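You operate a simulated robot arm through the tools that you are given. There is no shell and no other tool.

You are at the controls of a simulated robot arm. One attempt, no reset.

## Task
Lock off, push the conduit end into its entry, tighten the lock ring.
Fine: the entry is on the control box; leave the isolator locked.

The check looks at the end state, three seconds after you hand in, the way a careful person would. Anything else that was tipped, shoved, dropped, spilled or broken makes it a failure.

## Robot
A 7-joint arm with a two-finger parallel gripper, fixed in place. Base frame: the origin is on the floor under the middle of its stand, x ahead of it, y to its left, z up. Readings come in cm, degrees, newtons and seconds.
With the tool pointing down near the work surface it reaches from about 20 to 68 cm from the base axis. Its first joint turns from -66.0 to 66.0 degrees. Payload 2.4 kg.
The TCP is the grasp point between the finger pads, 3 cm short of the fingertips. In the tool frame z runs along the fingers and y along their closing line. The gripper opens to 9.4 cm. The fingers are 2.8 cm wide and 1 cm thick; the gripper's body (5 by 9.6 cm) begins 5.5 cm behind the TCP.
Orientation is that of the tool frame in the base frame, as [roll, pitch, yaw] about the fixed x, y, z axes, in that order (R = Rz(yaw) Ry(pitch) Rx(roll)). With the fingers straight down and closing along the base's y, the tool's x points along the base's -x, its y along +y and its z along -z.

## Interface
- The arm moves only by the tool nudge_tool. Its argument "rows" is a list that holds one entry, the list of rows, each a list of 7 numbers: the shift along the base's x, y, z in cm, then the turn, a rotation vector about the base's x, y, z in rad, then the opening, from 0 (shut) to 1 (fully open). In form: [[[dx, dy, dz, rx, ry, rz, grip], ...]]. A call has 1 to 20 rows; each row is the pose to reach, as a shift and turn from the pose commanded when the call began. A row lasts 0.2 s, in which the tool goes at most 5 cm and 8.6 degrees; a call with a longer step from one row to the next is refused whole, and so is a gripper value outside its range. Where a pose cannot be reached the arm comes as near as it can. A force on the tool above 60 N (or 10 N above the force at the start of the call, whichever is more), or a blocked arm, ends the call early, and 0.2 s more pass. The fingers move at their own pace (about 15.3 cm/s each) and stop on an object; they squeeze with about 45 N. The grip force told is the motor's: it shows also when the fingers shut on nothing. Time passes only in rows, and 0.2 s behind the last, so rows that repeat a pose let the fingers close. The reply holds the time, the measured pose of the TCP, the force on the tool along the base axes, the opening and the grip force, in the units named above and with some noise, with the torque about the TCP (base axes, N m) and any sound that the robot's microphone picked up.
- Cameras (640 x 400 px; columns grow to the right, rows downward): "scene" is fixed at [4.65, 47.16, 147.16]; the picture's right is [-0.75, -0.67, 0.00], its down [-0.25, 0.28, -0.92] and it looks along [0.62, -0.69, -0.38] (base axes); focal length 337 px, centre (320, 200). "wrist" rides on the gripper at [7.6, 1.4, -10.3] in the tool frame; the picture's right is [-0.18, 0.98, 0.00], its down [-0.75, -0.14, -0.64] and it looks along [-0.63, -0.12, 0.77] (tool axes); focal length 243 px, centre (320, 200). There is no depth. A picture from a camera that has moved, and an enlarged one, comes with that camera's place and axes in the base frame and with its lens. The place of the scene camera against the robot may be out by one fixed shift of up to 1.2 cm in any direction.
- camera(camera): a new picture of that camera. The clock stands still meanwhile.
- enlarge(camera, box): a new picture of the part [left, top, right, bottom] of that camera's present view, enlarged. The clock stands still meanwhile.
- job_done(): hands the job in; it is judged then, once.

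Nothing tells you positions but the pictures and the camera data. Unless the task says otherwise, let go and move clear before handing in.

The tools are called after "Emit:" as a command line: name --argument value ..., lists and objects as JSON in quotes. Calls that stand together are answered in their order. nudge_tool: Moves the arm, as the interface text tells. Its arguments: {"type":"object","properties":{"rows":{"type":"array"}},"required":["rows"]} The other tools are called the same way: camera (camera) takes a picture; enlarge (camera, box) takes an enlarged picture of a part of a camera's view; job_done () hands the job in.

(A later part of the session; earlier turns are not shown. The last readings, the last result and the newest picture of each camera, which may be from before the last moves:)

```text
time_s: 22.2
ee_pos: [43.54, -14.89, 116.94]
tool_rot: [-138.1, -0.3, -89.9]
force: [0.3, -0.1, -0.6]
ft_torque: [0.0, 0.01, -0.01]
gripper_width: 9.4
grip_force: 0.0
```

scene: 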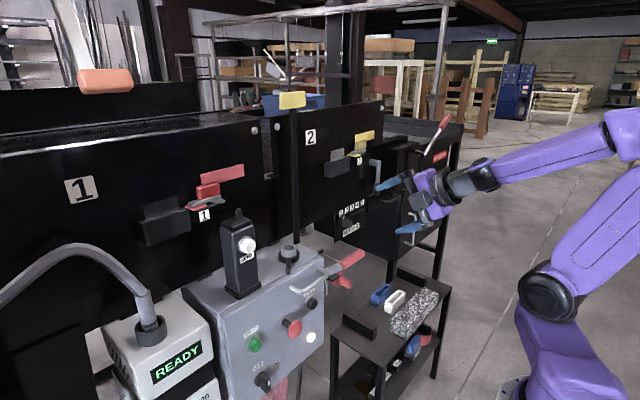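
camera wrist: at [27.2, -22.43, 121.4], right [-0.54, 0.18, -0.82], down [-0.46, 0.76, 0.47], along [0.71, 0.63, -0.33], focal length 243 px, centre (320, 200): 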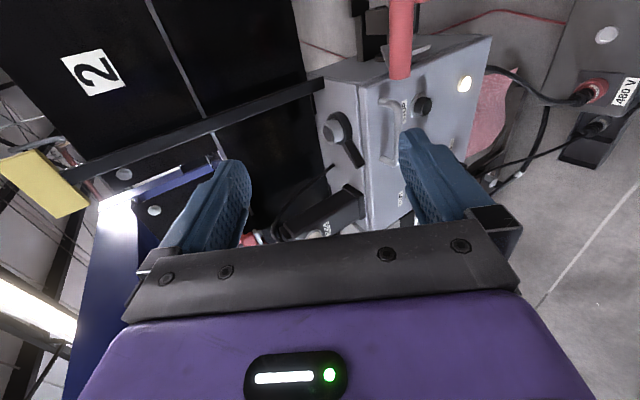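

Emit:
nudge_tool --rows '[[[0, -1, -3, 0, 0, 0, 1], [0, -2, -6, 0, 0, 0, 1], [0.4, -2.3, -9, 0, 0, 0, 1], [0.8, -2.3, -12, 0, 0, 0, 1], [0.9, -2.3, -14, 0, 0, 0, 1], [0.9, -2.3, -14, 0, 0, 0, 1]]]'

Emit:
camera --camera "wrist"

Emit:
enlarge --camera "scene" --box '[260, 190, 440, 320]'

```text
time_s: 23.6
ee_pos: [44.71, -17.89, 106.28]
tool_rot: [-141.0, -2.4, -91.8]
force: [-0.4, 0.1, 0.7]
ft_torque: [0.01, 0.01, -0.04]
gripper_width: 9.38
grip_force: 0.1
out of reach, approached as far as the arm can: row 4, 5
```

```text
taken
camera wrist: at [36.91, -24.93, 113.86], right [-0.76, 0.18, -0.63], down [-0.27, 0.79, 0.56], along [0.59, 0.59, -0.55], focal length 243 px, centre (320, 200)
```

wrist: 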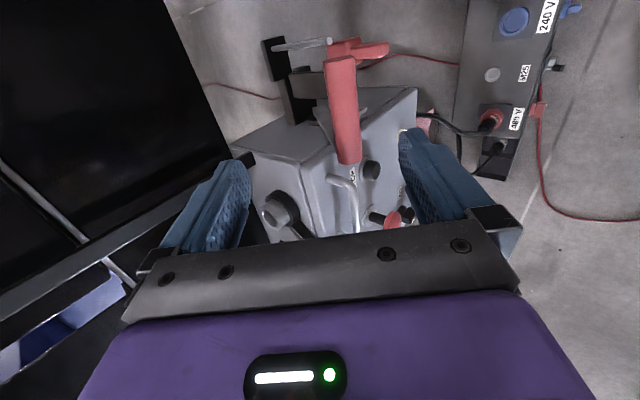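

```text
3.08 times, centred on (350, 255) of scene
camera zoom: at [4.65, 47.16, 147.16], right [-0.75, -0.67, 0.0], down [-0.25, 0.28, -0.92], along [0.62, -0.69, -0.38], focal length 1036 px, centre (228, 31)
```

zoom: 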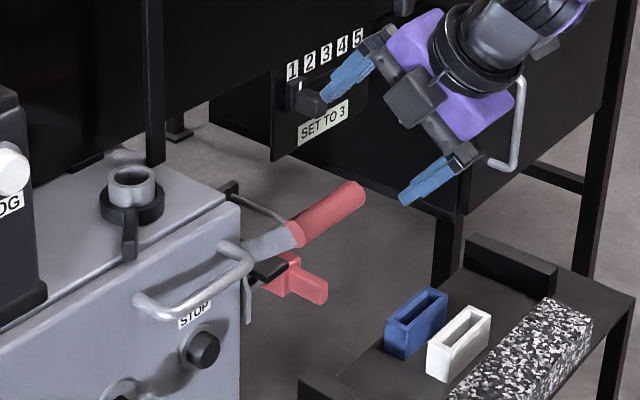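

That tilted approach hits the arm's reach limit, so I'll go to a straight-down tool with the fingers closing along x and come at the red grip from above.

Emit:
nudge_tool --rows '[[[0, 0, 2, 0, 0.12, 0.005, 1], [1, 0, 4, 0, 0.24, 0.01, 1], [2, 1, 5, 0, 0.36, 0.015, 1], [3, 1.5, 5, 0, 0.48, 0.02, 1], [4, 2, 5, 0, 0.6, 0.03, 1], [5, 2.4, 4, 0, 0.68, 0.03, 1], [5.7, 2.4, 3, 0, 0.68, 0.03, 1], [5.7, 2.4, 3, 0, 0.68, 0.03, 1]]]'

Emit:
camera --camera "wrist"

```text
time_s: 25.4
ee_pos: [50.26, -14.96, 105.99]
tool_rot: [-177.0, 0.4, -88.2]
force: [0.2, 0.1, -0.4]
ft_torque: [0.0, -0.02, 0.02]
gripper_width: 9.42
grip_force: 0.0
```

```text
taken
camera wrist: at [48.51, -22.6, 116.17], right [-0.99, 0.15, -0.05], down [0.08, 0.75, 0.65], along [0.14, 0.64, -0.76], focal length 243 px, centre (320, 200)
```

wrist: 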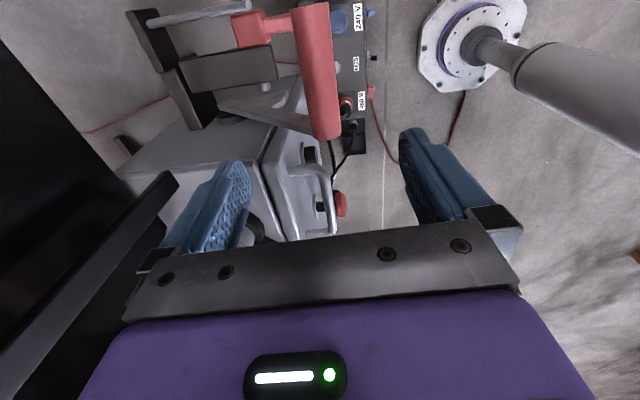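

The grip lies straight below the open fingers. I'll descend around it and close.

Emit:
nudge_tool --rows '[[[0, -0.5, -3, 0, 0, 0, 1], [0.1, -1, -6, 0, 0, 0, 1], [0.2, -1, -8, 0, 0, 0, 1], [0.2, -1, -10, 0, 0, 0, 1], [0.2, -1, -10, 0, 0, 0, 0.6], [0.2, -1, -10, 0, 0, 0, 0.3], [0.2, -1, -10, 0, 0, 0, 0.15], [0.2, -1, -10, 0, 0, 0, 0.15]]]'

Emit:
camera --camera "wrist"

Emit:
enlarge --camera "scene" --box '[260, 190, 440, 320]'

```text
time_s: 27.2
ee_pos: [50.26, -15.85, 95.96]
tool_rot: [-177.3, 0.6, -88.4]
force: [1.1, 1.6, -6.0]
ft_torque: [-0.22, 0.04, -1.23]
gripper_width: 3.05
grip_force: 45.5
```

```text
taken
camera wrist: at [48.61, -23.65, 106.11], right [-0.99, 0.15, -0.05], down [0.09, 0.75, 0.65], along [0.14, 0.64, -0.75], focal length 243 px, centre (320, 200)
```

wrist: 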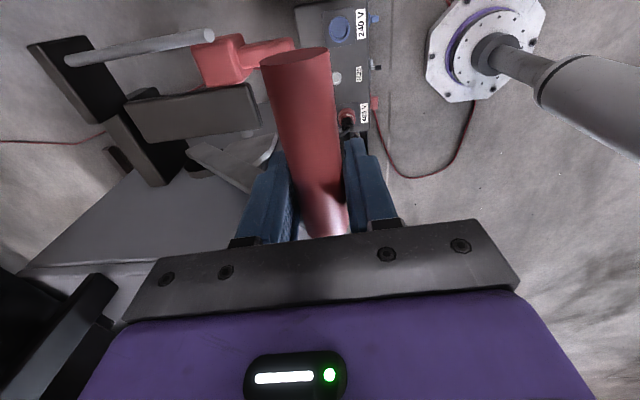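

```text
3.08 times, centred on (350, 255) of scene
camera zoom: at [4.66, 47.16, 147.16], right [-0.75, -0.67, 0.0], down [-0.25, 0.28, -0.92], along [0.62, -0.69, -0.38], focal length 1036 px, centre (228, 31)
```

zoom: 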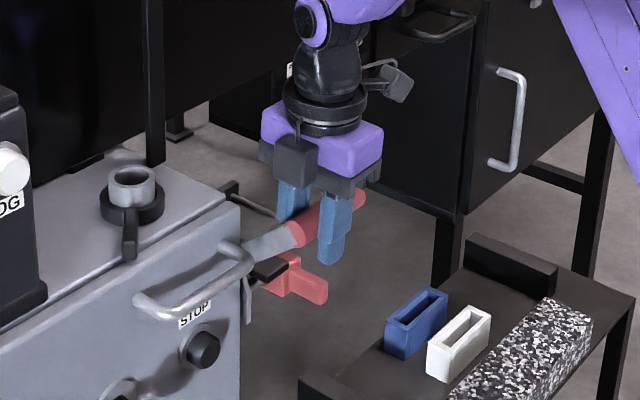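

I have the grip (3.05 cm between pads). Now I swing it down in small steps along the arc and watch the forces.

Emit:
nudge_tool --rows '[[[-0.45, 0, -0.6, 0, 0, 0, 0.15], [-0.87, 0, -1.16, 0, 0, 0, 0.15], [-1.25, 0, -1.8, 0, 0, 0, 0.15], [-1.65, 0, -2.42, 0, 0, 0, 0.15], [-1.65, 0, -2.42, 0, 0, 0, 0.15]]]'

Emit:
enlarge --camera "scene" --box '[260, 190, 440, 320]'

```text
time_s: 28.4
ee_pos: [48.77, -15.96, 93.62]
tool_rot: [-176.9, 0.4, -88.1]
force: [12.7, -1.0, 1.0]
ft_torque: [0.06, -0.27, -1.07]
gripper_width: 3.08
grip_force: 44.9
```

```text
3.08 times, centred on (350, 255) of scene
camera zoom: at [4.68, 47.16, 147.16], right [-0.75, -0.67, 0.0], down [-0.25, 0.28, -0.92], along [0.62, -0.69, -0.38], focal length 1036 px, centre (228, 31)
```

zoom: 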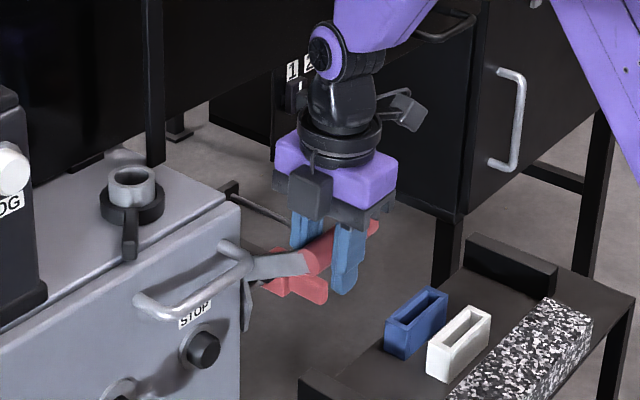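

Emit:
nudge_tool --rows '[[[-0.2, 0, -0.7, 0, 0, 0, 0.15], [-0.4, 0, -1.4, 0, 0, 0, 0.15], [-0.6, 0, -2.1, 0, 0, 0, 0.15], [-0.8, 0, -2.85, 0, 0, 0, 0.15], [-0.8, 0, -2.85, 0, 0, 0, 0.15]]]'

Emit:
enlarge --camera "scene" --box '[260, 190, 440, 350]'

```text
time_s: 29.6
ee_pos: [47.53, -15.87, 90.71]
tool_rot: [-177.7, 0.7, -88.2]
force: [-28.3, -4.1, 9.8]
ft_torque: [-0.36, -0.3, -0.94]
gripper_width: 3.07
grip_force: 45.0
```

```text
2.50 times, centred on (350, 270) of scene
camera zoom: at [4.55, 47.16, 147.17], right [-0.75, -0.67, 0.0], down [-0.25, 0.29, -0.92], along [0.62, -0.69, -0.38], focal length 842 px, centre (245, 25)
```

zoom: 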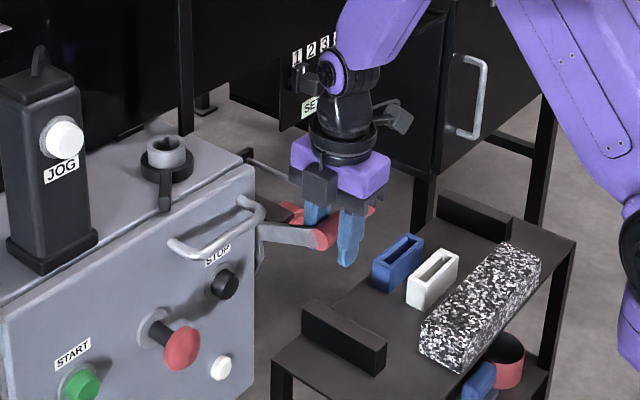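

Emit:
enlarge --camera "scene" --box '[240, 290, 340, 390]'

Emit:
nudge_tool --rows '[[[-0.5, 0, -0.6, 0, 0, 0, 0.15], [-0.75, 0, -1.5, 0, 0, 0, 0.15], [-0.91, 0, -2.45, 0, 0, 0, 0.15], [-1.02, 0, -3.2, 0, 0, 0, 0.15], [-1.11, 0, -4.02, 0, 0, 0, 0.15], [-1.11, 0, -4.02, 0, 0, 0, 0.15]]]'

Emit:
enlarge --camera "scene" --box '[260, 230, 420, 370]'

```text
4.00 times, centred on (290, 340) of scene
camera zoom: at [4.55, 47.16, 147.17], right [-0.75, -0.67, 0.0], down [-0.25, 0.29, -0.92], along [0.62, -0.69, -0.38], focal length 1347 px, centre (440, -360)
```

zoom: 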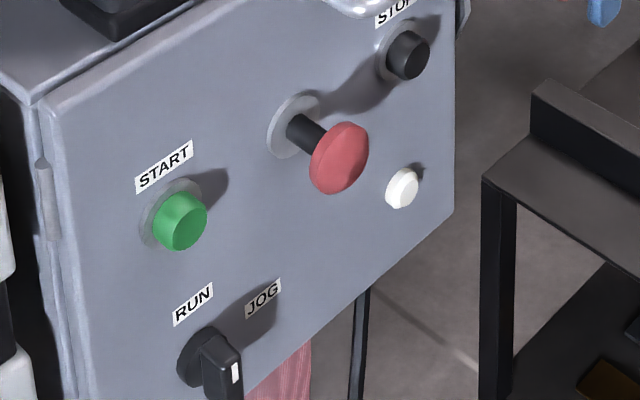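

```text
time_s: 31.0
ee_pos: [46.71, -15.9, 86.67]
tool_rot: [-177.3, 0.5, -88.2]
force: [-20.7, -8.9, 2.9]
ft_torque: [0.14, -0.26, -1.0]
gripper_width: 3.08
grip_force: 44.8
```

```text
2.86 times, centred on (340, 300) of scene
camera zoom: at [4.59, 47.14, 147.17], right [-0.75, -0.67, 0.0], down [-0.25, 0.29, -0.92], along [0.62, -0.69, -0.38], focal length 962 px, centre (263, -86)
```

zoom: 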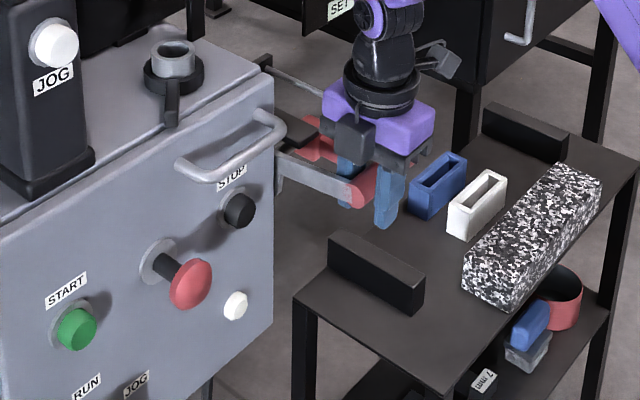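

The lamp has gone dark, so the lever is past the switching point. I continue down toward its end stop in small steps.

Emit:
nudge_tool --rows '[[[-0.2, 0, -0.8, 0, 0, 0, 0.15], [-0.28, 0, -1.57, 0, 0, 0, 0.15], [-0.28, 0, -2.4, 0, 0, 0, 0.15], [-0.22, 0, -3.17, 0, 0, 0, 0.15], [-0.22, 0, -3.17, 0, 0, 0, 0.15]]]'

Emit:
enlarge --camera "scene" --box '[260, 230, 420, 370]'

Emit:
camera --camera "wrist"

```text
time_s: 32.2
ee_pos: [46.58, -15.84, 83.48]
tool_rot: [-177.1, 0.4, -88.2]
force: [-10.4, -12.2, -0.4]
ft_torque: [-0.04, -0.22, -0.97]
gripper_width: 3.09
grip_force: 45.0
```

```text
2.86 times, centred on (340, 300) of scene
camera zoom: at [4.62, 47.14, 147.17], right [-0.75, -0.67, 0.0], down [-0.25, 0.29, -0.92], along [0.62, -0.69, -0.38], focal length 962 px, centre (263, -86)
```

zoom: 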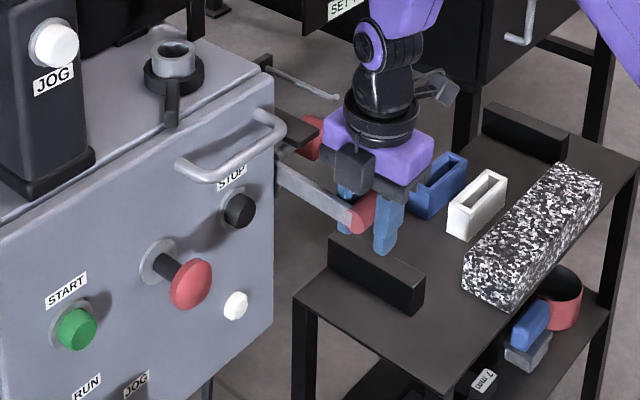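

```text
taken
camera wrist: at [44.82, -23.61, 93.73], right [-0.99, 0.15, -0.05], down [0.08, 0.75, 0.65], along [0.14, 0.64, -0.76], focal length 243 px, centre (320, 200)
```

wrist: 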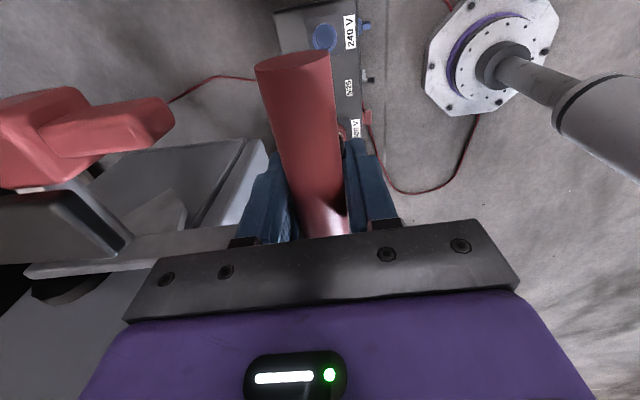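

Emit:
enlarge --camera "wrist" --box '[0, 60, 280, 320]'

Emit:
enlarge --camera "wrist" --box '[90, 120, 280, 290]'

Emit:
enlarge --camera "scene" --box '[310, 230, 390, 300]'

```text
1.54 times, centred on (140, 190) of wrist
camera zoom: at [44.82, -23.61, 93.73], right [-0.99, 0.15, -0.05], down [0.08, 0.75, 0.65], along [0.14, 0.64, -0.76], focal length 373 px, centre (597, 215)
```

zoom: 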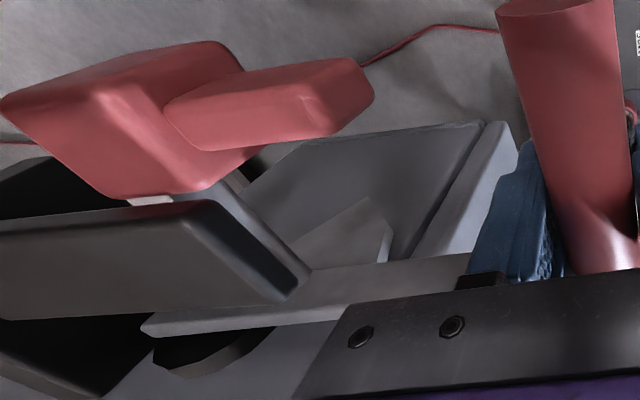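

```text
2.35 times, centred on (185, 205) of wrist
camera zoom: at [44.82, -23.61, 93.73], right [-0.99, 0.15, -0.05], down [0.08, 0.75, 0.65], along [0.14, 0.64, -0.76], focal length 571 px, centre (638, 188)
```

zoom: 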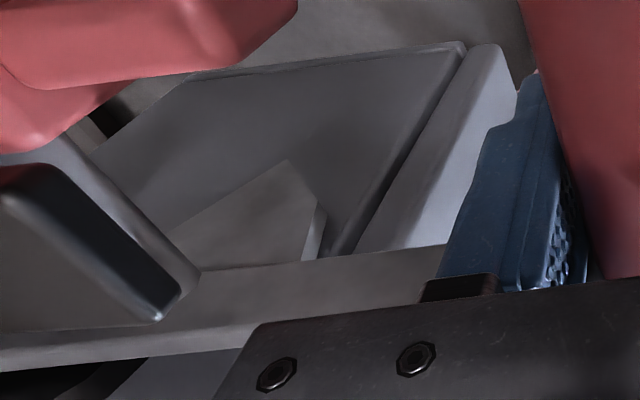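

```text
5.71 times, centred on (350, 265) of scene
camera zoom: at [4.62, 47.14, 147.17], right [-0.75, -0.67, 0.0], down [-0.25, 0.29, -0.92], along [0.62, -0.69, -0.38], focal length 1924 px, centre (149, -171)
```

zoom: 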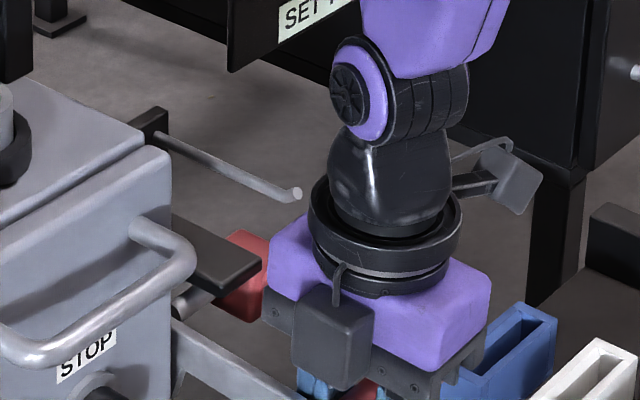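

The plate turns with the lever and the lock pin still stands clear outside it. I keep lowering the lever, leaning the tool slightly away from the red lock head.

Emit:
nudge_tool --rows '[[[0.1, 0, -0.75, 0, -0.04, 0, 0.15], [0.25, 0, -1.55, 0, -0.08, 0, 0.15], [0.42, 0, -2.3, 0, -0.12, 0, 0.15], [0.6, 0, -3.1, 0, -0.16, 0, 0.15], [0.6, 0, -3.1, 0, -0.16, 0, 0.15]]]'

Emit:
camera --camera "wrist"

Emit:
enlarge --camera "scene" --box '[280, 230, 420, 350]'

```text
time_s: 33.4
ee_pos: [47.18, -15.88, 80.43]
tool_rot: [-168.1, 0.2, -88.2]
force: [-7.0, 0.7, -2.9]
ft_torque: [1.24, -0.18, -1.07]
gripper_width: 3.06
grip_force: 45.5
```

```text
taken
camera wrist: at [43.86, -23.6, 90.23], right [-0.97, 0.15, -0.2], down [-0.02, 0.75, 0.66], along [0.26, 0.64, -0.72], focal length 243 px, centre (320, 200)
```

wrist: 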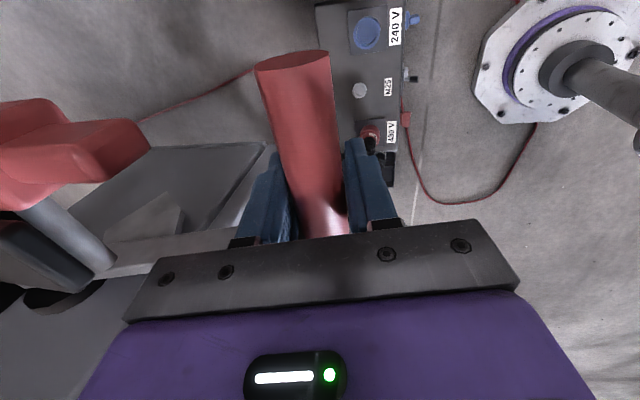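

```text
3.33 times, centred on (350, 290) of scene
camera zoom: at [4.63, 47.16, 147.16], right [-0.75, -0.67, 0.0], down [-0.25, 0.29, -0.92], along [0.62, -0.69, -0.38], focal length 1122 px, centre (220, -100)
```

zoom: 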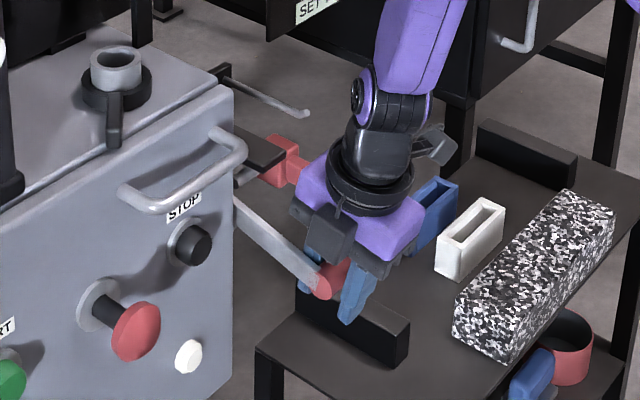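

Emit:
nudge_tool --rows '[[[0.2, 0, -0.75, 0, -0.03, 0, 0.15], [0.48, 0, -1.5, 0, -0.06, 0, 0.15], [0.78, 0, -2.25, 0, -0.09, 0, 0.15], [1.1, 0, -2.97, 0, -0.12, 0, 0.15], [1.1, 0, -2.97, 0, -0.12, 0, 0.15]]]'

Emit:
camera --camera "wrist"

```text
time_s: 34.3
ee_pos: [48.26, -15.86, 77.46]
tool_rot: [-164.8, 0.6, -88.7]
force: [1.4, 1.9, -9.4]
ft_torque: [0.2, 0.08, -1.14]
gripper_width: 3.07
grip_force: 45.0
out of reach, approached as far as the arm can: row 2, 3, 4
stopped in row 4: the force on the tool passed its limit at 67 N (the readings are from after the stop); the commanded pose is now the measured one
```

```text
taken
camera wrist: at [44.32, -23.63, 87.03], right [-0.95, 0.17, -0.26], down [-0.05, 0.75, 0.66], along [0.3, 0.64, -0.7], focal length 243 px, centre (320, 200)
```

wrist: 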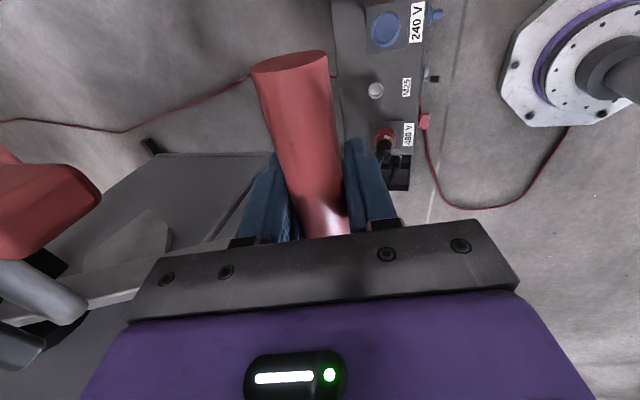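

The lever may be at its stop near 25° below level (67 N). I'll check with one small extra push, no turning.

Emit:
nudge_tool --rows '[[[0.12, 0, -0.25, 0, 0, 0, 0.15], [0.25, 0, -0.5, 0, 0, 0, 0.15], [0.25, 0, -0.5, 0, 0, 0, 0.15]]]'

Emit:
enlarge --camera "wrist" --box '[0, 120, 260, 380]'

Emit:
enlarge --camera "scene" --box '[280, 230, 420, 350]'

```text
time_s: 35.1
ee_pos: [48.61, -15.95, 76.96]
tool_rot: [-164.7, 0.4, -88.6]
force: [-2.3, 1.0, -4.0]
ft_torque: [1.0, -0.17, -0.83]
gripper_width: 3.08
grip_force: 44.8
```

```text
1.54 times, centred on (130, 250) of wrist
camera zoom: at [44.58, -23.64, 86.56], right [-0.95, 0.16, -0.26], down [-0.05, 0.75, 0.66], along [0.3, 0.64, -0.7], focal length 373 px, centre (612, 123)
```

zoom: 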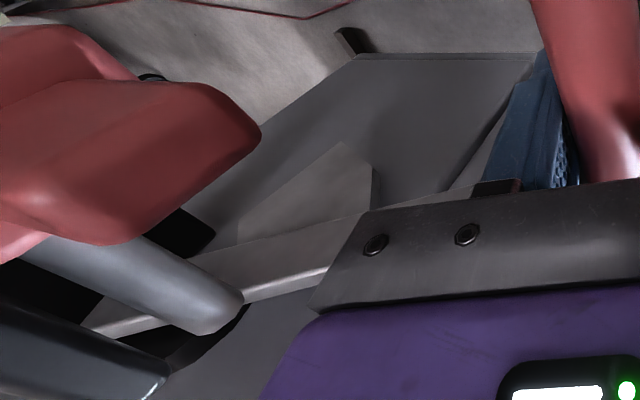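

```text
3.33 times, centred on (350, 290) of scene
camera zoom: at [4.65, 47.16, 147.16], right [-0.75, -0.67, 0.0], down [-0.25, 0.28, -0.92], along [0.62, -0.69, -0.38], focal length 1122 px, centre (220, -100)
```

zoom: 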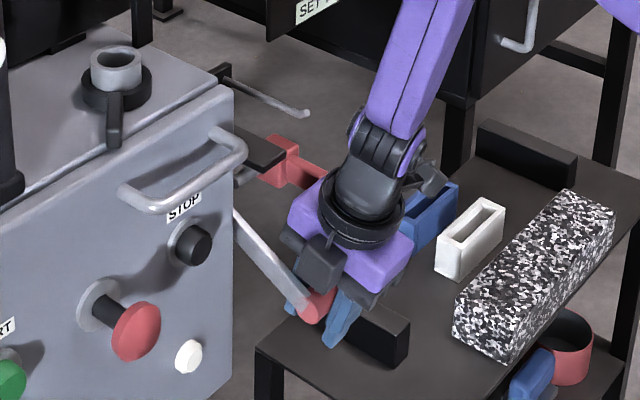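

Emit:
nudge_tool --rows '[[[0.2, 0, -0.45, 0, 0, 0, 0.15], [0.46, 0, -0.88, 0, 0, 0, 0.15], [0.85, 0, -1.55, 0, 0, 0, 0.15], [1.3, 0, -2.2, 0, 0, 0, 0.15], [1.3, 0, -2.2, 0, 0, 0, 0.15]]]'

Emit:
camera --camera "wrist"

```text
time_s: 36.3
ee_pos: [49.77, -15.79, 74.83]
tool_rot: [-164.7, 0.4, -88.6]
force: [-3.7, -0.7, -8.6]
ft_torque: [0.27, -0.09, -1.01]
gripper_width: 3.03
grip_force: 45.1
```

```text
taken
camera wrist: at [45.93, -23.63, 84.36], right [-0.95, 0.16, -0.26], down [-0.05, 0.75, 0.66], along [0.3, 0.64, -0.7], focal length 243 px, centre (320, 200)
```

wrist: 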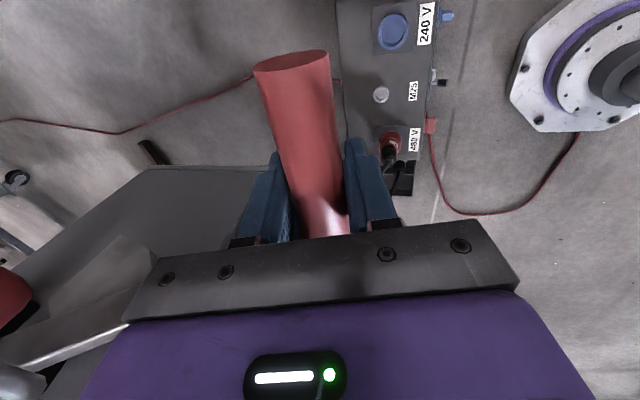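

Emit:
nudge_tool --rows '[[[0.5, 0, -0.65, 0, 0, 0, 0.15], [1.0, 0, -1.25, 0, 0, 0, 0.15], [1.55, 0, -1.85, 0, 0, 0, 0.15], [2.1, 0, -2.4, 0, 0, 0, 0.15], [2.1, 0, -2.4, 0, 0, 0, 0.15]]]'

Emit:
camera --camera "wrist"

Emit:
enlarge --camera "scene" --box '[280, 230, 420, 350]'

```text
time_s: 37.2
ee_pos: [50.93, -15.95, 72.79]
tool_rot: [-165.4, 0.7, -88.7]
force: [-20.5, 3.3, 23.6]
ft_torque: [-0.34, -2.58, -0.16]
gripper_width: 3.06
grip_force: 44.5
stopped in row 4: the force on the tool passed its limit at 69 N (the readings are from after the stop); the commanded pose is now the measured one
```

```text
taken
camera wrist: at [47.07, -23.73, 82.31], right [-0.96, 0.17, -0.24], down [-0.04, 0.74, 0.67], along [0.29, 0.65, -0.7], focal length 243 px, centre (320, 200)
```

wrist: 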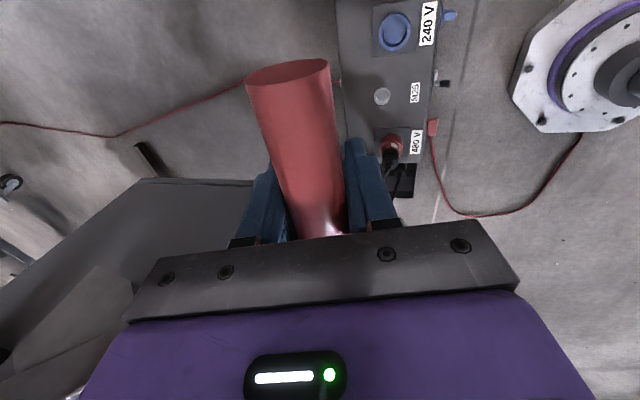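

```text
3.33 times, centred on (350, 290) of scene
camera zoom: at [4.55, 47.19, 147.16], right [-0.75, -0.67, 0.0], down [-0.25, 0.28, -0.92], along [0.62, -0.69, -0.38], focal length 1122 px, centre (220, -100)
```

zoom: 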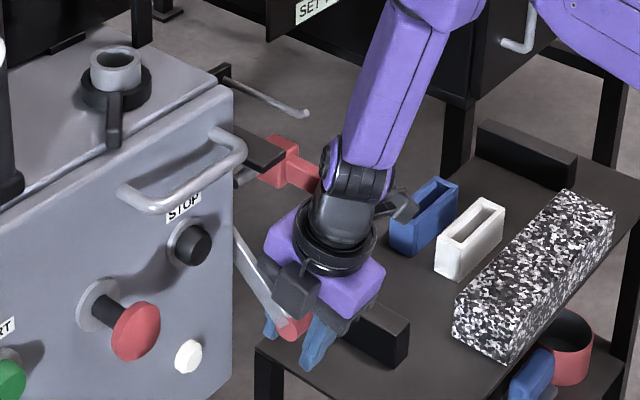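

The lever hit its lower stop at about 40° below level and the lamp is out. I'll let go, back out and look at the lock pin again.

Emit:
nudge_tool --rows '[[[-0.1, 0, 0.1, 0, 0, 0, 0.35], [-0.1, 0, 0.1, 0, 0, 0, 0.55], [-0.1, 0, 0.1, 0, 0, 0, 0.55], [-1, 0, 3, 0, 0, 0, 0.6], [-2, 0, 6, 0, 0, 0, 0.6], [-3, 0, 10, 0, 0, 0, 0.6], [-4.5, 0, 14, 0, 0, 0, 0.6], [-6, 0, 18, 0, 0, 0, 0.6], [-7, 0, 22, 0, 0, 0, 0.6], [-8, 0, 26, 0, 0, 0, 1], [-9, -2, 29, 0, 0, 0, 1], [-10, -5, 32, 0, 0, 0, 1], [-10, -5, 32, 0, 0, 0, 1]]]'

Emit:
camera --camera "wrist"

Emit:
camera --camera "scene"

Emit:
enlarge --camera "scene" --box '[260, 240, 380, 340]'

```text
time_s: 40.0
ee_pos: [41.01, -21.11, 104.81]
tool_rot: [-165.5, 0.7, -88.7]
force: [-0.8, -0.8, 0.3]
ft_torque: [0.02, -0.01, -0.02]
gripper_width: 9.37
grip_force: 0.0
```

```text
taken
camera wrist: at [37.19, -28.79, 114.34], right [-0.96, 0.17, -0.25], down [-0.04, 0.75, 0.67], along [0.29, 0.65, -0.7], focal length 243 px, centre (320, 200)
```

wrist: 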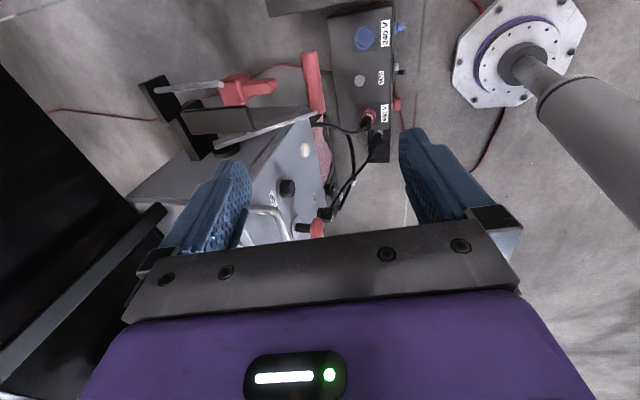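

```text
taken
```

scene: 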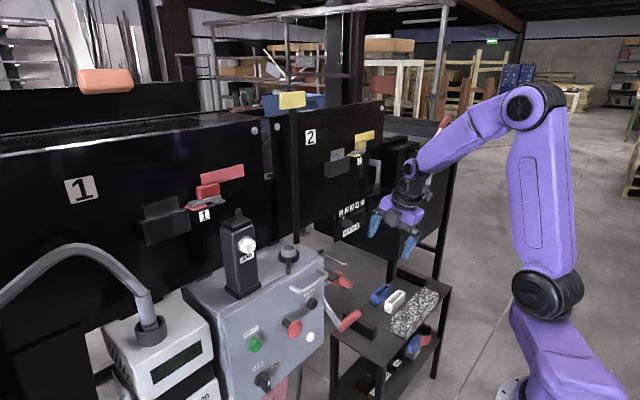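

```text
4.00 times, centred on (320, 290) of scene
camera zoom: at [4.65, 47.16, 147.16], right [-0.75, -0.67, 0.0], down [-0.25, 0.28, -0.92], along [0.62, -0.69, -0.38], focal length 1347 px, centre (320, -160)
```

zoom: 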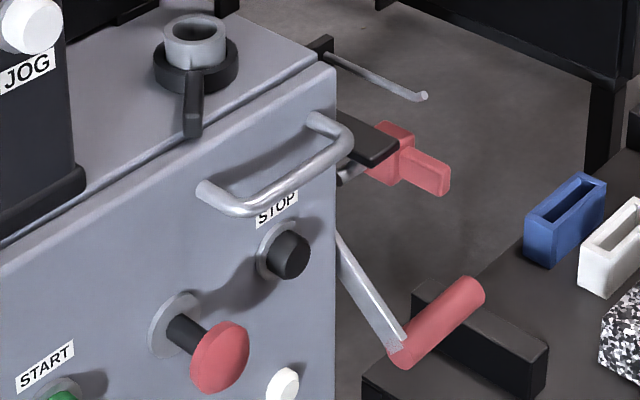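

Emit:
enlarge --camera "wrist" --box '[130, 50, 340, 180]'

Emit:
enlarge --camera "scene" --box '[310, 240, 370, 290]'

```text
3.05 times, centred on (235, 115) of wrist
camera zoom: at [37.19, -28.79, 114.34], right [-0.96, 0.17, -0.25], down [-0.04, 0.75, 0.67], along [0.29, 0.65, -0.7], focal length 739 px, centre (579, 459)
```

zoom: 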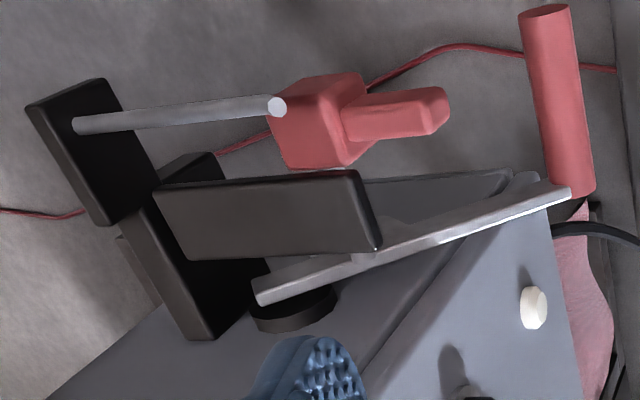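

```text
8.00 times, centred on (340, 265) of scene
camera zoom: at [4.65, 47.16, 147.16], right [-0.75, -0.67, 0.0], down [-0.25, 0.28, -0.92], along [0.62, -0.69, -0.38], focal length 2694 px, centre (160, -320)
```

zoom: 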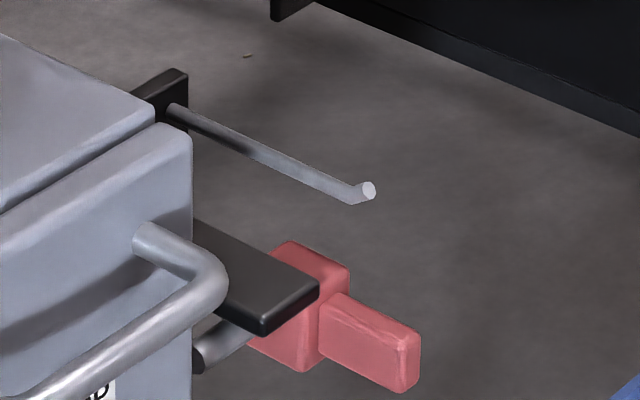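

The lever is down with lamp and READY display dark. Now I'll turn the tool so the fingers close along y, to take the red tab (about x 52–56, y -20.6, z 84.5) and slide the pin in toward the box.

Emit:
nudge_tool --rows '[[[0, 0, 1, 0, 0.13, 0, 1], [0, 0, 2, 0, 0.253, 0, 1], [0, 0, 2, 0, 0.253, 0, 1]]]'

Emit:
nudge_tool --rows '[[[0, 0, 0, 0, 0, -0.14, 1], [1, 0, 0, 0, 0, -0.28, 1], [2, 0, 0, 0, 0, -0.42, 1], [3, 0, 0, 0, 0, -0.56, 1], [4, 0, 0, 0, 0, -0.7, 1], [5, 0, 0, 0, 0, -0.84, 1], [6, 0, 0, 0, 0, -0.98, 1], [7, 0, 0, 0, 0, -1.12, 1], [8, 0, 0, 0, 0, -1.26, 1], [9, 0, 0, 0, 0, -1.4, 1], [10, 0, 0, 0, 0, -1.5, 1], [11.5, 0, 0, 0, 0, -1.57, 1], [11.5, 0, 0, 0, 0, -1.57, 1]]]'

Emit:
camera --camera "wrist"

```text
time_s: 40.8
ee_pos: [41.08, -20.96, 106.73]
tool_rot: [-180.0, 1.0, -88.9]
force: [-0.1, 0.1, -0.1]
ft_torque: [0.02, -0.03, 0.0]
gripper_width: 9.4
grip_force: 0.1
```

```text
time_s: 43.6
ee_pos: [52.36, -20.83, 106.79]
tool_rot: [-179.9, 1.0, -178.9]
force: [0.5, -0.4, -0.3]
ft_torque: [0.0, 0.0, -0.01]
gripper_width: 9.39
grip_force: 0.0
```

```text
taken
camera wrist: at [44.65, -19.59, 116.88], right [0.17, 0.99, 0.0], down [0.75, -0.13, 0.65], along [0.65, -0.11, -0.76], focal length 243 px, centre (320, 200)
```

wrist: 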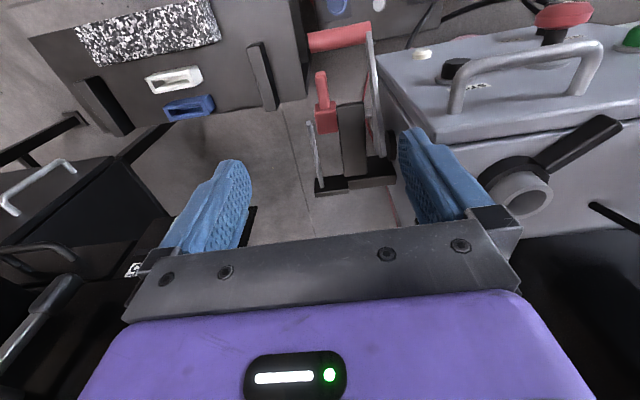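

Emit:
enlarge --camera "wrist" --box '[260, 10, 440, 220]'

Emit:
enlarge --camera "wrist" --box '[380, 0, 640, 260]'

```text
1.90 times, centred on (350, 115) of wrist
camera zoom: at [44.65, -19.59, 116.88], right [0.17, 0.99, 0.0], down [0.75, -0.13, 0.65], along [0.65, -0.11, -0.76], focal length 462 px, centre (263, 362)
```

zoom: 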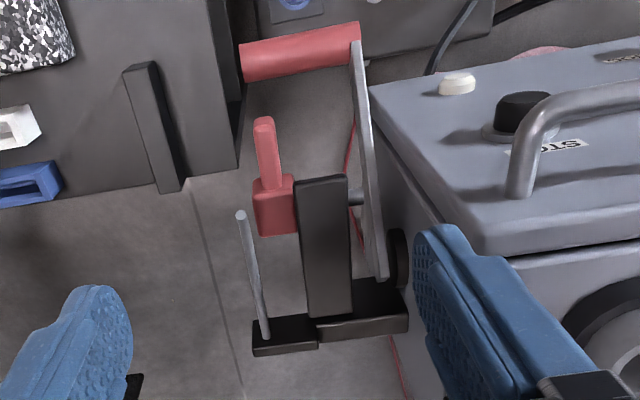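

```text
1.54 times, centred on (510, 130) of wrist
camera zoom: at [44.65, -19.59, 116.88], right [0.17, 0.99, 0.0], down [0.75, -0.13, 0.65], along [0.65, -0.11, -0.76], focal length 373 px, centre (28, 308)
```

zoom: 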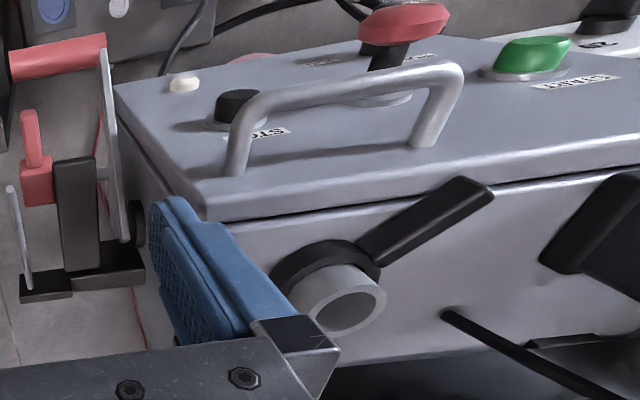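

Emit:
nudge_tool --rows '[[[0.1, 0, -4, 0, 0, 0, 0.7], [0.3, 0, -8, 0, 0, 0, 0.6], [0.5, 0, -12, 0, 0, 0, 0.6], [0.5, 0, -15, 0, 0, 0, 0.6], [0.5, 0, -17, 0, 0, 0, 0.6], [0.5, 0, -17, 0, 0, 0, 0.6]]]'

Emit:
camera --camera "wrist"

Emit:
enlarge --camera "scene" --box '[290, 220, 390, 310]'

```text
time_s: 45.0
ee_pos: [52.9, -21.03, 89.6]
tool_rot: [-179.9, 1.0, -178.8]
force: [0.0, -0.5, 1.2]
ft_torque: [-0.01, 0.0, 0.01]
gripper_width: 5.62
grip_force: 0.1
```

```text
taken
camera wrist: at [45.1, -19.69, 99.88], right [0.16, 0.99, 0.0], down [0.75, -0.12, 0.66], along [0.65, -0.11, -0.76], focal length 243 px, centre (320, 200)
```

wrist: 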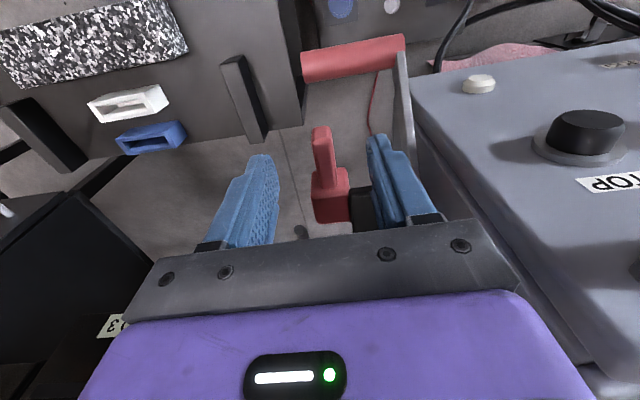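

```text
4.44 times, centred on (340, 265) of scene
camera zoom: at [4.65, 47.16, 147.16], right [-0.75, -0.67, 0.0], down [-0.25, 0.28, -0.92], along [0.62, -0.69, -0.38], focal length 1497 px, centre (231, -89)
```

zoom: 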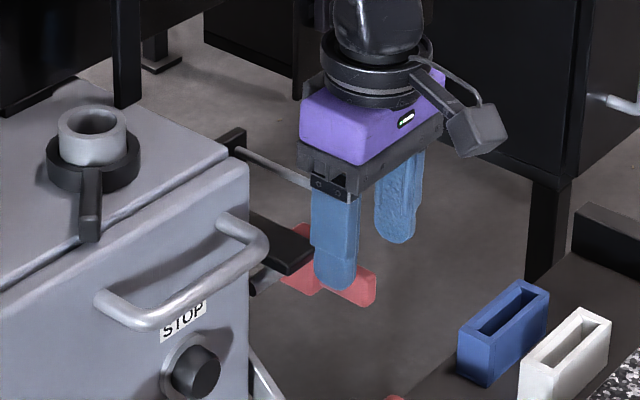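

The tab is between the fingers. I go down the last 3 cm and close on it.

Emit:
nudge_tool --rows '[[[0.1, 0.2, -1.7, 0, 0, 0, 0.6], [0.1, 0.2, -3.3, 0, 0, 0, 0.6], [0.1, 0.2, -3.3, 0, 0, 0, 0.4], [0.1, 0.2, -3.3, 0, 0, 0, 0.2], [0.1, 0.2, -3.3, 0, 0, 0, 0.08], [0.1, 0.2, -3.3, 0, 0, 0, 0.08]]]'

Emit:
camera --camera "wrist"

Emit:
enlarge --camera "scene" --box '[290, 220, 390, 310]'

```text
time_s: 46.4
ee_pos: [53.26, -20.74, 86.42]
tool_rot: [-179.8, 1.0, -179.0]
force: [2.3, -0.8, -2.6]
ft_torque: [0.13, 0.02, -1.29]
gripper_width: 1.41
grip_force: 45.3
```

```text
taken
camera wrist: at [45.26, -19.47, 96.64], right [0.17, 0.99, 0.0], down [0.74, -0.13, 0.66], along [0.65, -0.11, -0.76], focal length 243 px, centre (320, 200)
```

wrist: 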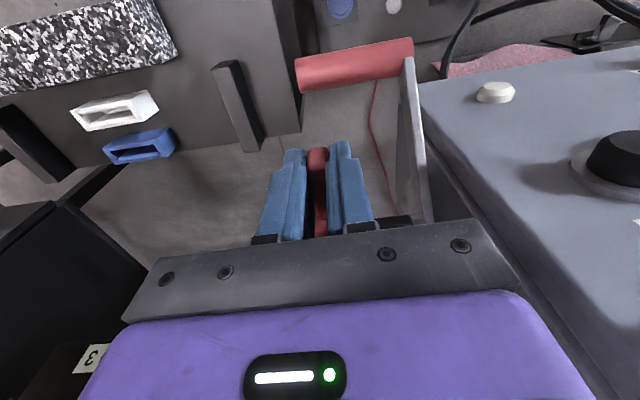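

```text
4.44 times, centred on (340, 265) of scene
camera zoom: at [4.66, 47.16, 147.16], right [-0.75, -0.67, 0.0], down [-0.25, 0.28, -0.92], along [0.62, -0.69, -0.38], focal length 1497 px, centre (231, -89)
```

zoom: 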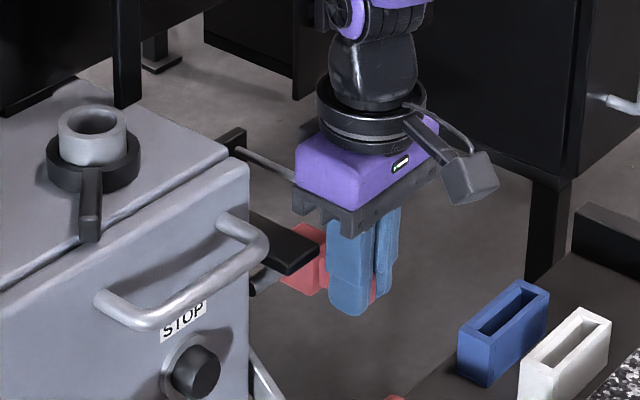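

I hold the tab (1.4 cm). Now I slide it toward the box in small steps.

Emit:
nudge_tool --rows '[[[0, 0.4, 0, 0, 0, 0, 0.08], [0, 0.8, 0, 0, 0, 0, 0.08], [0, 1.2, 0, 0, 0, 0, 0.08], [0, 1.6, 0, 0, 0, 0, 0.08], [0, 1.6, 0, 0, 0, 0, 0.08]]]'

Emit:
camera --camera "wrist"

Emit:
enlarge --camera "scene" --box '[290, 220, 390, 310]'

```text
time_s: 47.6
ee_pos: [53.24, -19.04, 86.61]
tool_rot: [-180.0, 0.9, -178.8]
force: [-2.2, 4.6, 9.9]
ft_torque: [0.18, -0.59, -1.06]
gripper_width: 1.41
grip_force: 44.6
```

```text
taken
camera wrist: at [45.25, -17.75, 96.63], right [0.16, 0.99, 0.0], down [0.74, -0.12, 0.66], along [0.65, -0.11, -0.76], focal length 243 px, centre (320, 200)
```

wrist: 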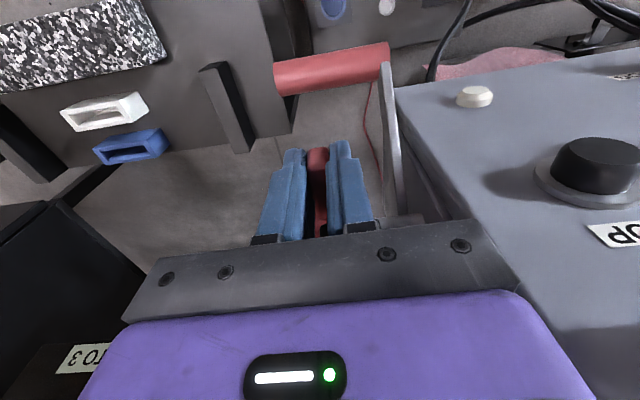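

```text
4.44 times, centred on (340, 265) of scene
camera zoom: at [4.62, 47.18, 147.16], right [-0.75, -0.67, 0.0], down [-0.25, 0.28, -0.92], along [0.62, -0.69, -0.38], focal length 1497 px, centre (231, -89)
```

zoom: 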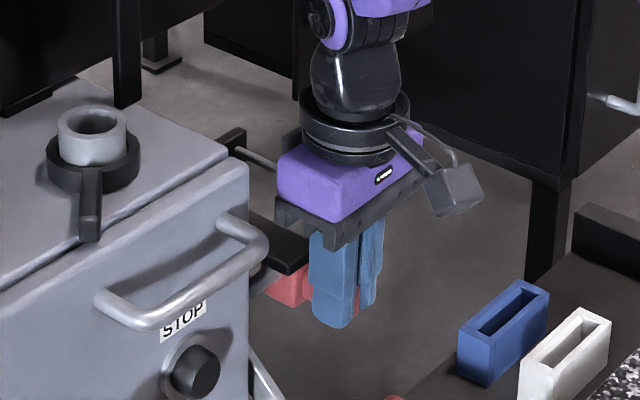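

Emit:
nudge_tool --rows '[[[0, 0.4, 0, 0, 0, 0, 0.08], [0, 0.8, 0, 0, 0, 0, 0.08], [0, 1.2, 0, 0, 0, 0, 0.08], [0, 1.6, 0, 0, 0, 0, 0.08], [0, 1.6, 0, 0, 0, 0, 0.08]]]'

Emit:
enlarge --camera "wrist" --box '[260, 30, 460, 240]'

Emit:
enlarge --camera "scene" --box '[290, 220, 390, 310]'

```text
time_s: 48.8
ee_pos: [53.19, -18.33, 86.56]
tool_rot: [-179.8, 1.5, -179.4]
force: [9.7, -36.2, -0.6]
ft_torque: [-0.28, 0.12, -0.83]
gripper_width: 1.38
grip_force: 45.0
```

```text
1.90 times, centred on (360, 135) of wrist
camera zoom: at [45.19, -16.87, 96.57], right [0.17, 0.98, 0.0], down [0.74, -0.13, 0.66], along [0.65, -0.12, -0.75], focal length 462 px, centre (244, 324)
```

zoom: 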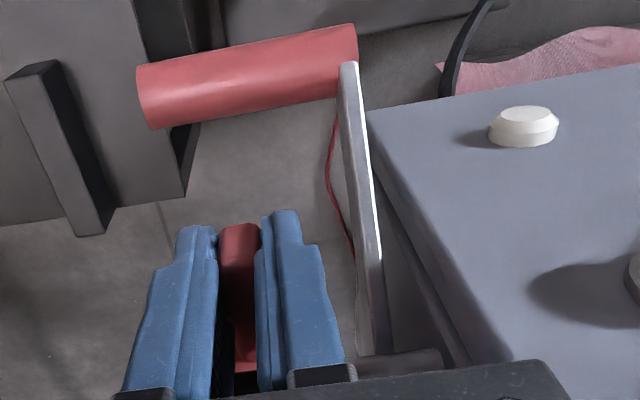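

```text
4.44 times, centred on (340, 265) of scene
camera zoom: at [4.68, 47.07, 147.19], right [-0.75, -0.67, 0.0], down [-0.25, 0.29, -0.92], along [0.62, -0.69, -0.38], focal length 1497 px, centre (231, -89)
```

zoom: 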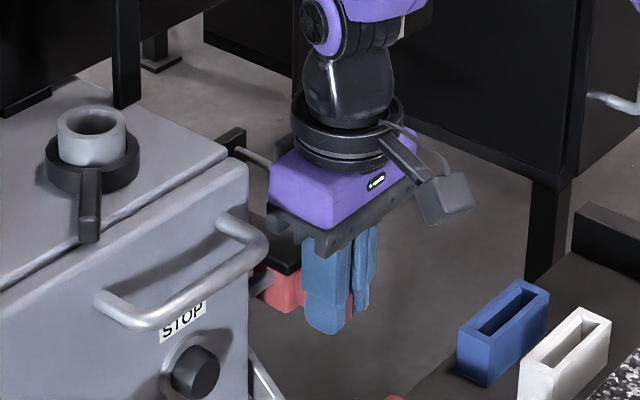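

The pin stopped after about 2.4 cm with 36 N back-pressure and lies over the lever arm up to the box side. I'll ease off, let go, rise and check it.

Emit:
nudge_tool --rows '[[[0, -0.5, 0, 0, 0, 0, 0.08], [0, -0.8, 0, 0, 0, 0, 0.2], [0, -0.8, 0, 0, 0, 0, 0.4], [0, -0.8, 0, 0, 0, 0, 0.4], [0, -0.8, 3, 0, 0, 0, 0.4], [0, -0.8, 7, 0, 0, 0, 0.5], [0, -0.8, 11, 0, 0, 0, 0.7], [0, -0.8, 15, 0, 0, 0, 1], [0, -0.8, 19, 0, 0, 0, 1], [0, -0.8, 19, 0, 0, 0, 1]]]'

Emit:
enlarge --camera "wrist" --box '[260, 10, 440, 220]'

Emit:
enlarge --camera "scene" --box '[260, 230, 380, 330]'

```text
time_s: 51.0
ee_pos: [53.01, -18.32, 105.43]
tool_rot: [-179.9, 1.0, -178.8]
force: [-0.2, -0.3, 0.1]
ft_torque: [0.0, -0.02, -0.01]
gripper_width: 9.43
grip_force: 0.0
```

```text
1.90 times, centred on (350, 115) of wrist
camera zoom: at [45.19, -17.03, 115.66], right [0.16, 0.99, 0.0], down [0.75, -0.12, 0.66], along [0.65, -0.11, -0.76], focal length 462 px, centre (263, 362)
```

zoom: 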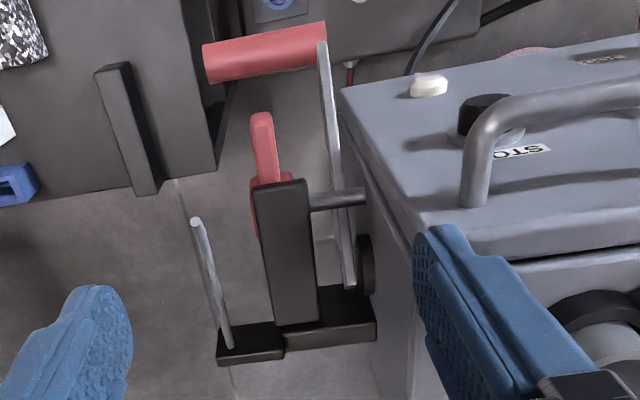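

```text
4.00 times, centred on (320, 280) of scene
camera zoom: at [4.65, 47.16, 147.16], right [-0.75, -0.67, 0.0], down [-0.25, 0.28, -0.92], along [0.62, -0.69, -0.38], focal length 1347 px, centre (320, -120)
```

zoom: 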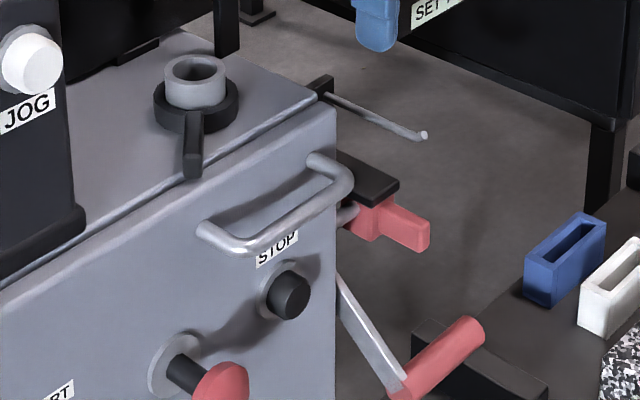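

The pin now runs over the arm up to the box side: isolator off and locked. Next I look closely at the conduit, its hose and where its far end goes.

Emit:
nudge_tool --rows '[[[-3, 0, 3, 0, 0, 0, 1], [-6, 2, 7, 0, 0, 0, 1], [-9, 5, 11, 0, 0, 0, 1], [-12, 9, 15, 0, -0.1, 0, 1], [-14, 13, 18, 0, -0.2, 0, 1], [-16, 17, 20, 0, -0.3, 0, 1], [-17, 21, 20, 0, -0.35, 0, 1], [-18, 25, 20, 0, -0.35, 0, 1], [-18, 29, 20, 0, -0.35, 0, 1], [-18, 33, 20, 0, -0.35, 0, 1], [-18, 37, 20, 0, -0.35, 0, 1], [-18, 41, 20, 0, -0.35, 0, 1], [-18, 43, 20, 0, -0.35, 0, 1], [-18, 43, 20, 0, -0.35, 0, 1]]]'

Emit:
camera --camera "wrist"

Emit:
camera --camera "scene"

```text
refused: row 2 steps farther than a row can; nothing moved
```

```text
taken
camera wrist: at [45.19, -17.03, 115.66], right [0.16, 0.99, 0.0], down [0.75, -0.12, 0.66], along [0.65, -0.11, -0.76], focal length 243 px, centre (320, 200)
```

wrist: 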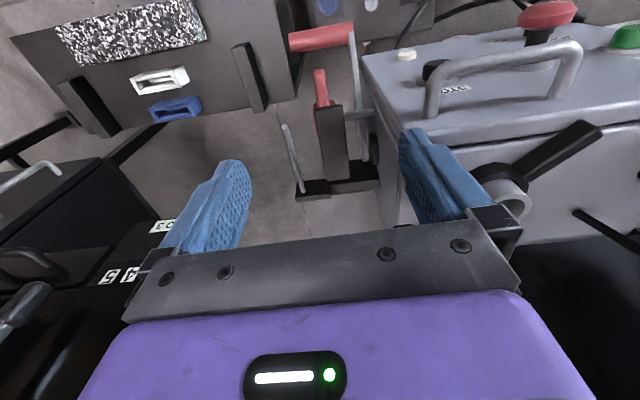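

```text
taken
```

scene: 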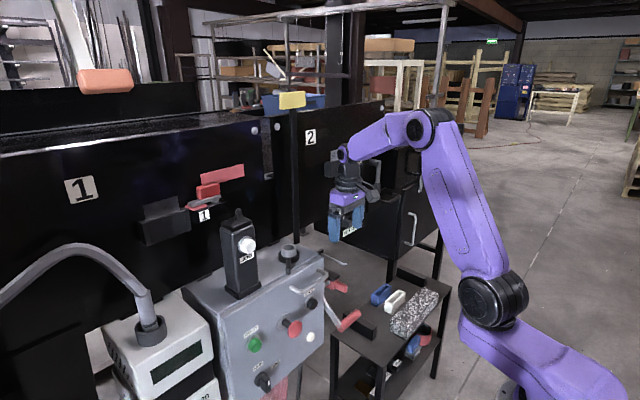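

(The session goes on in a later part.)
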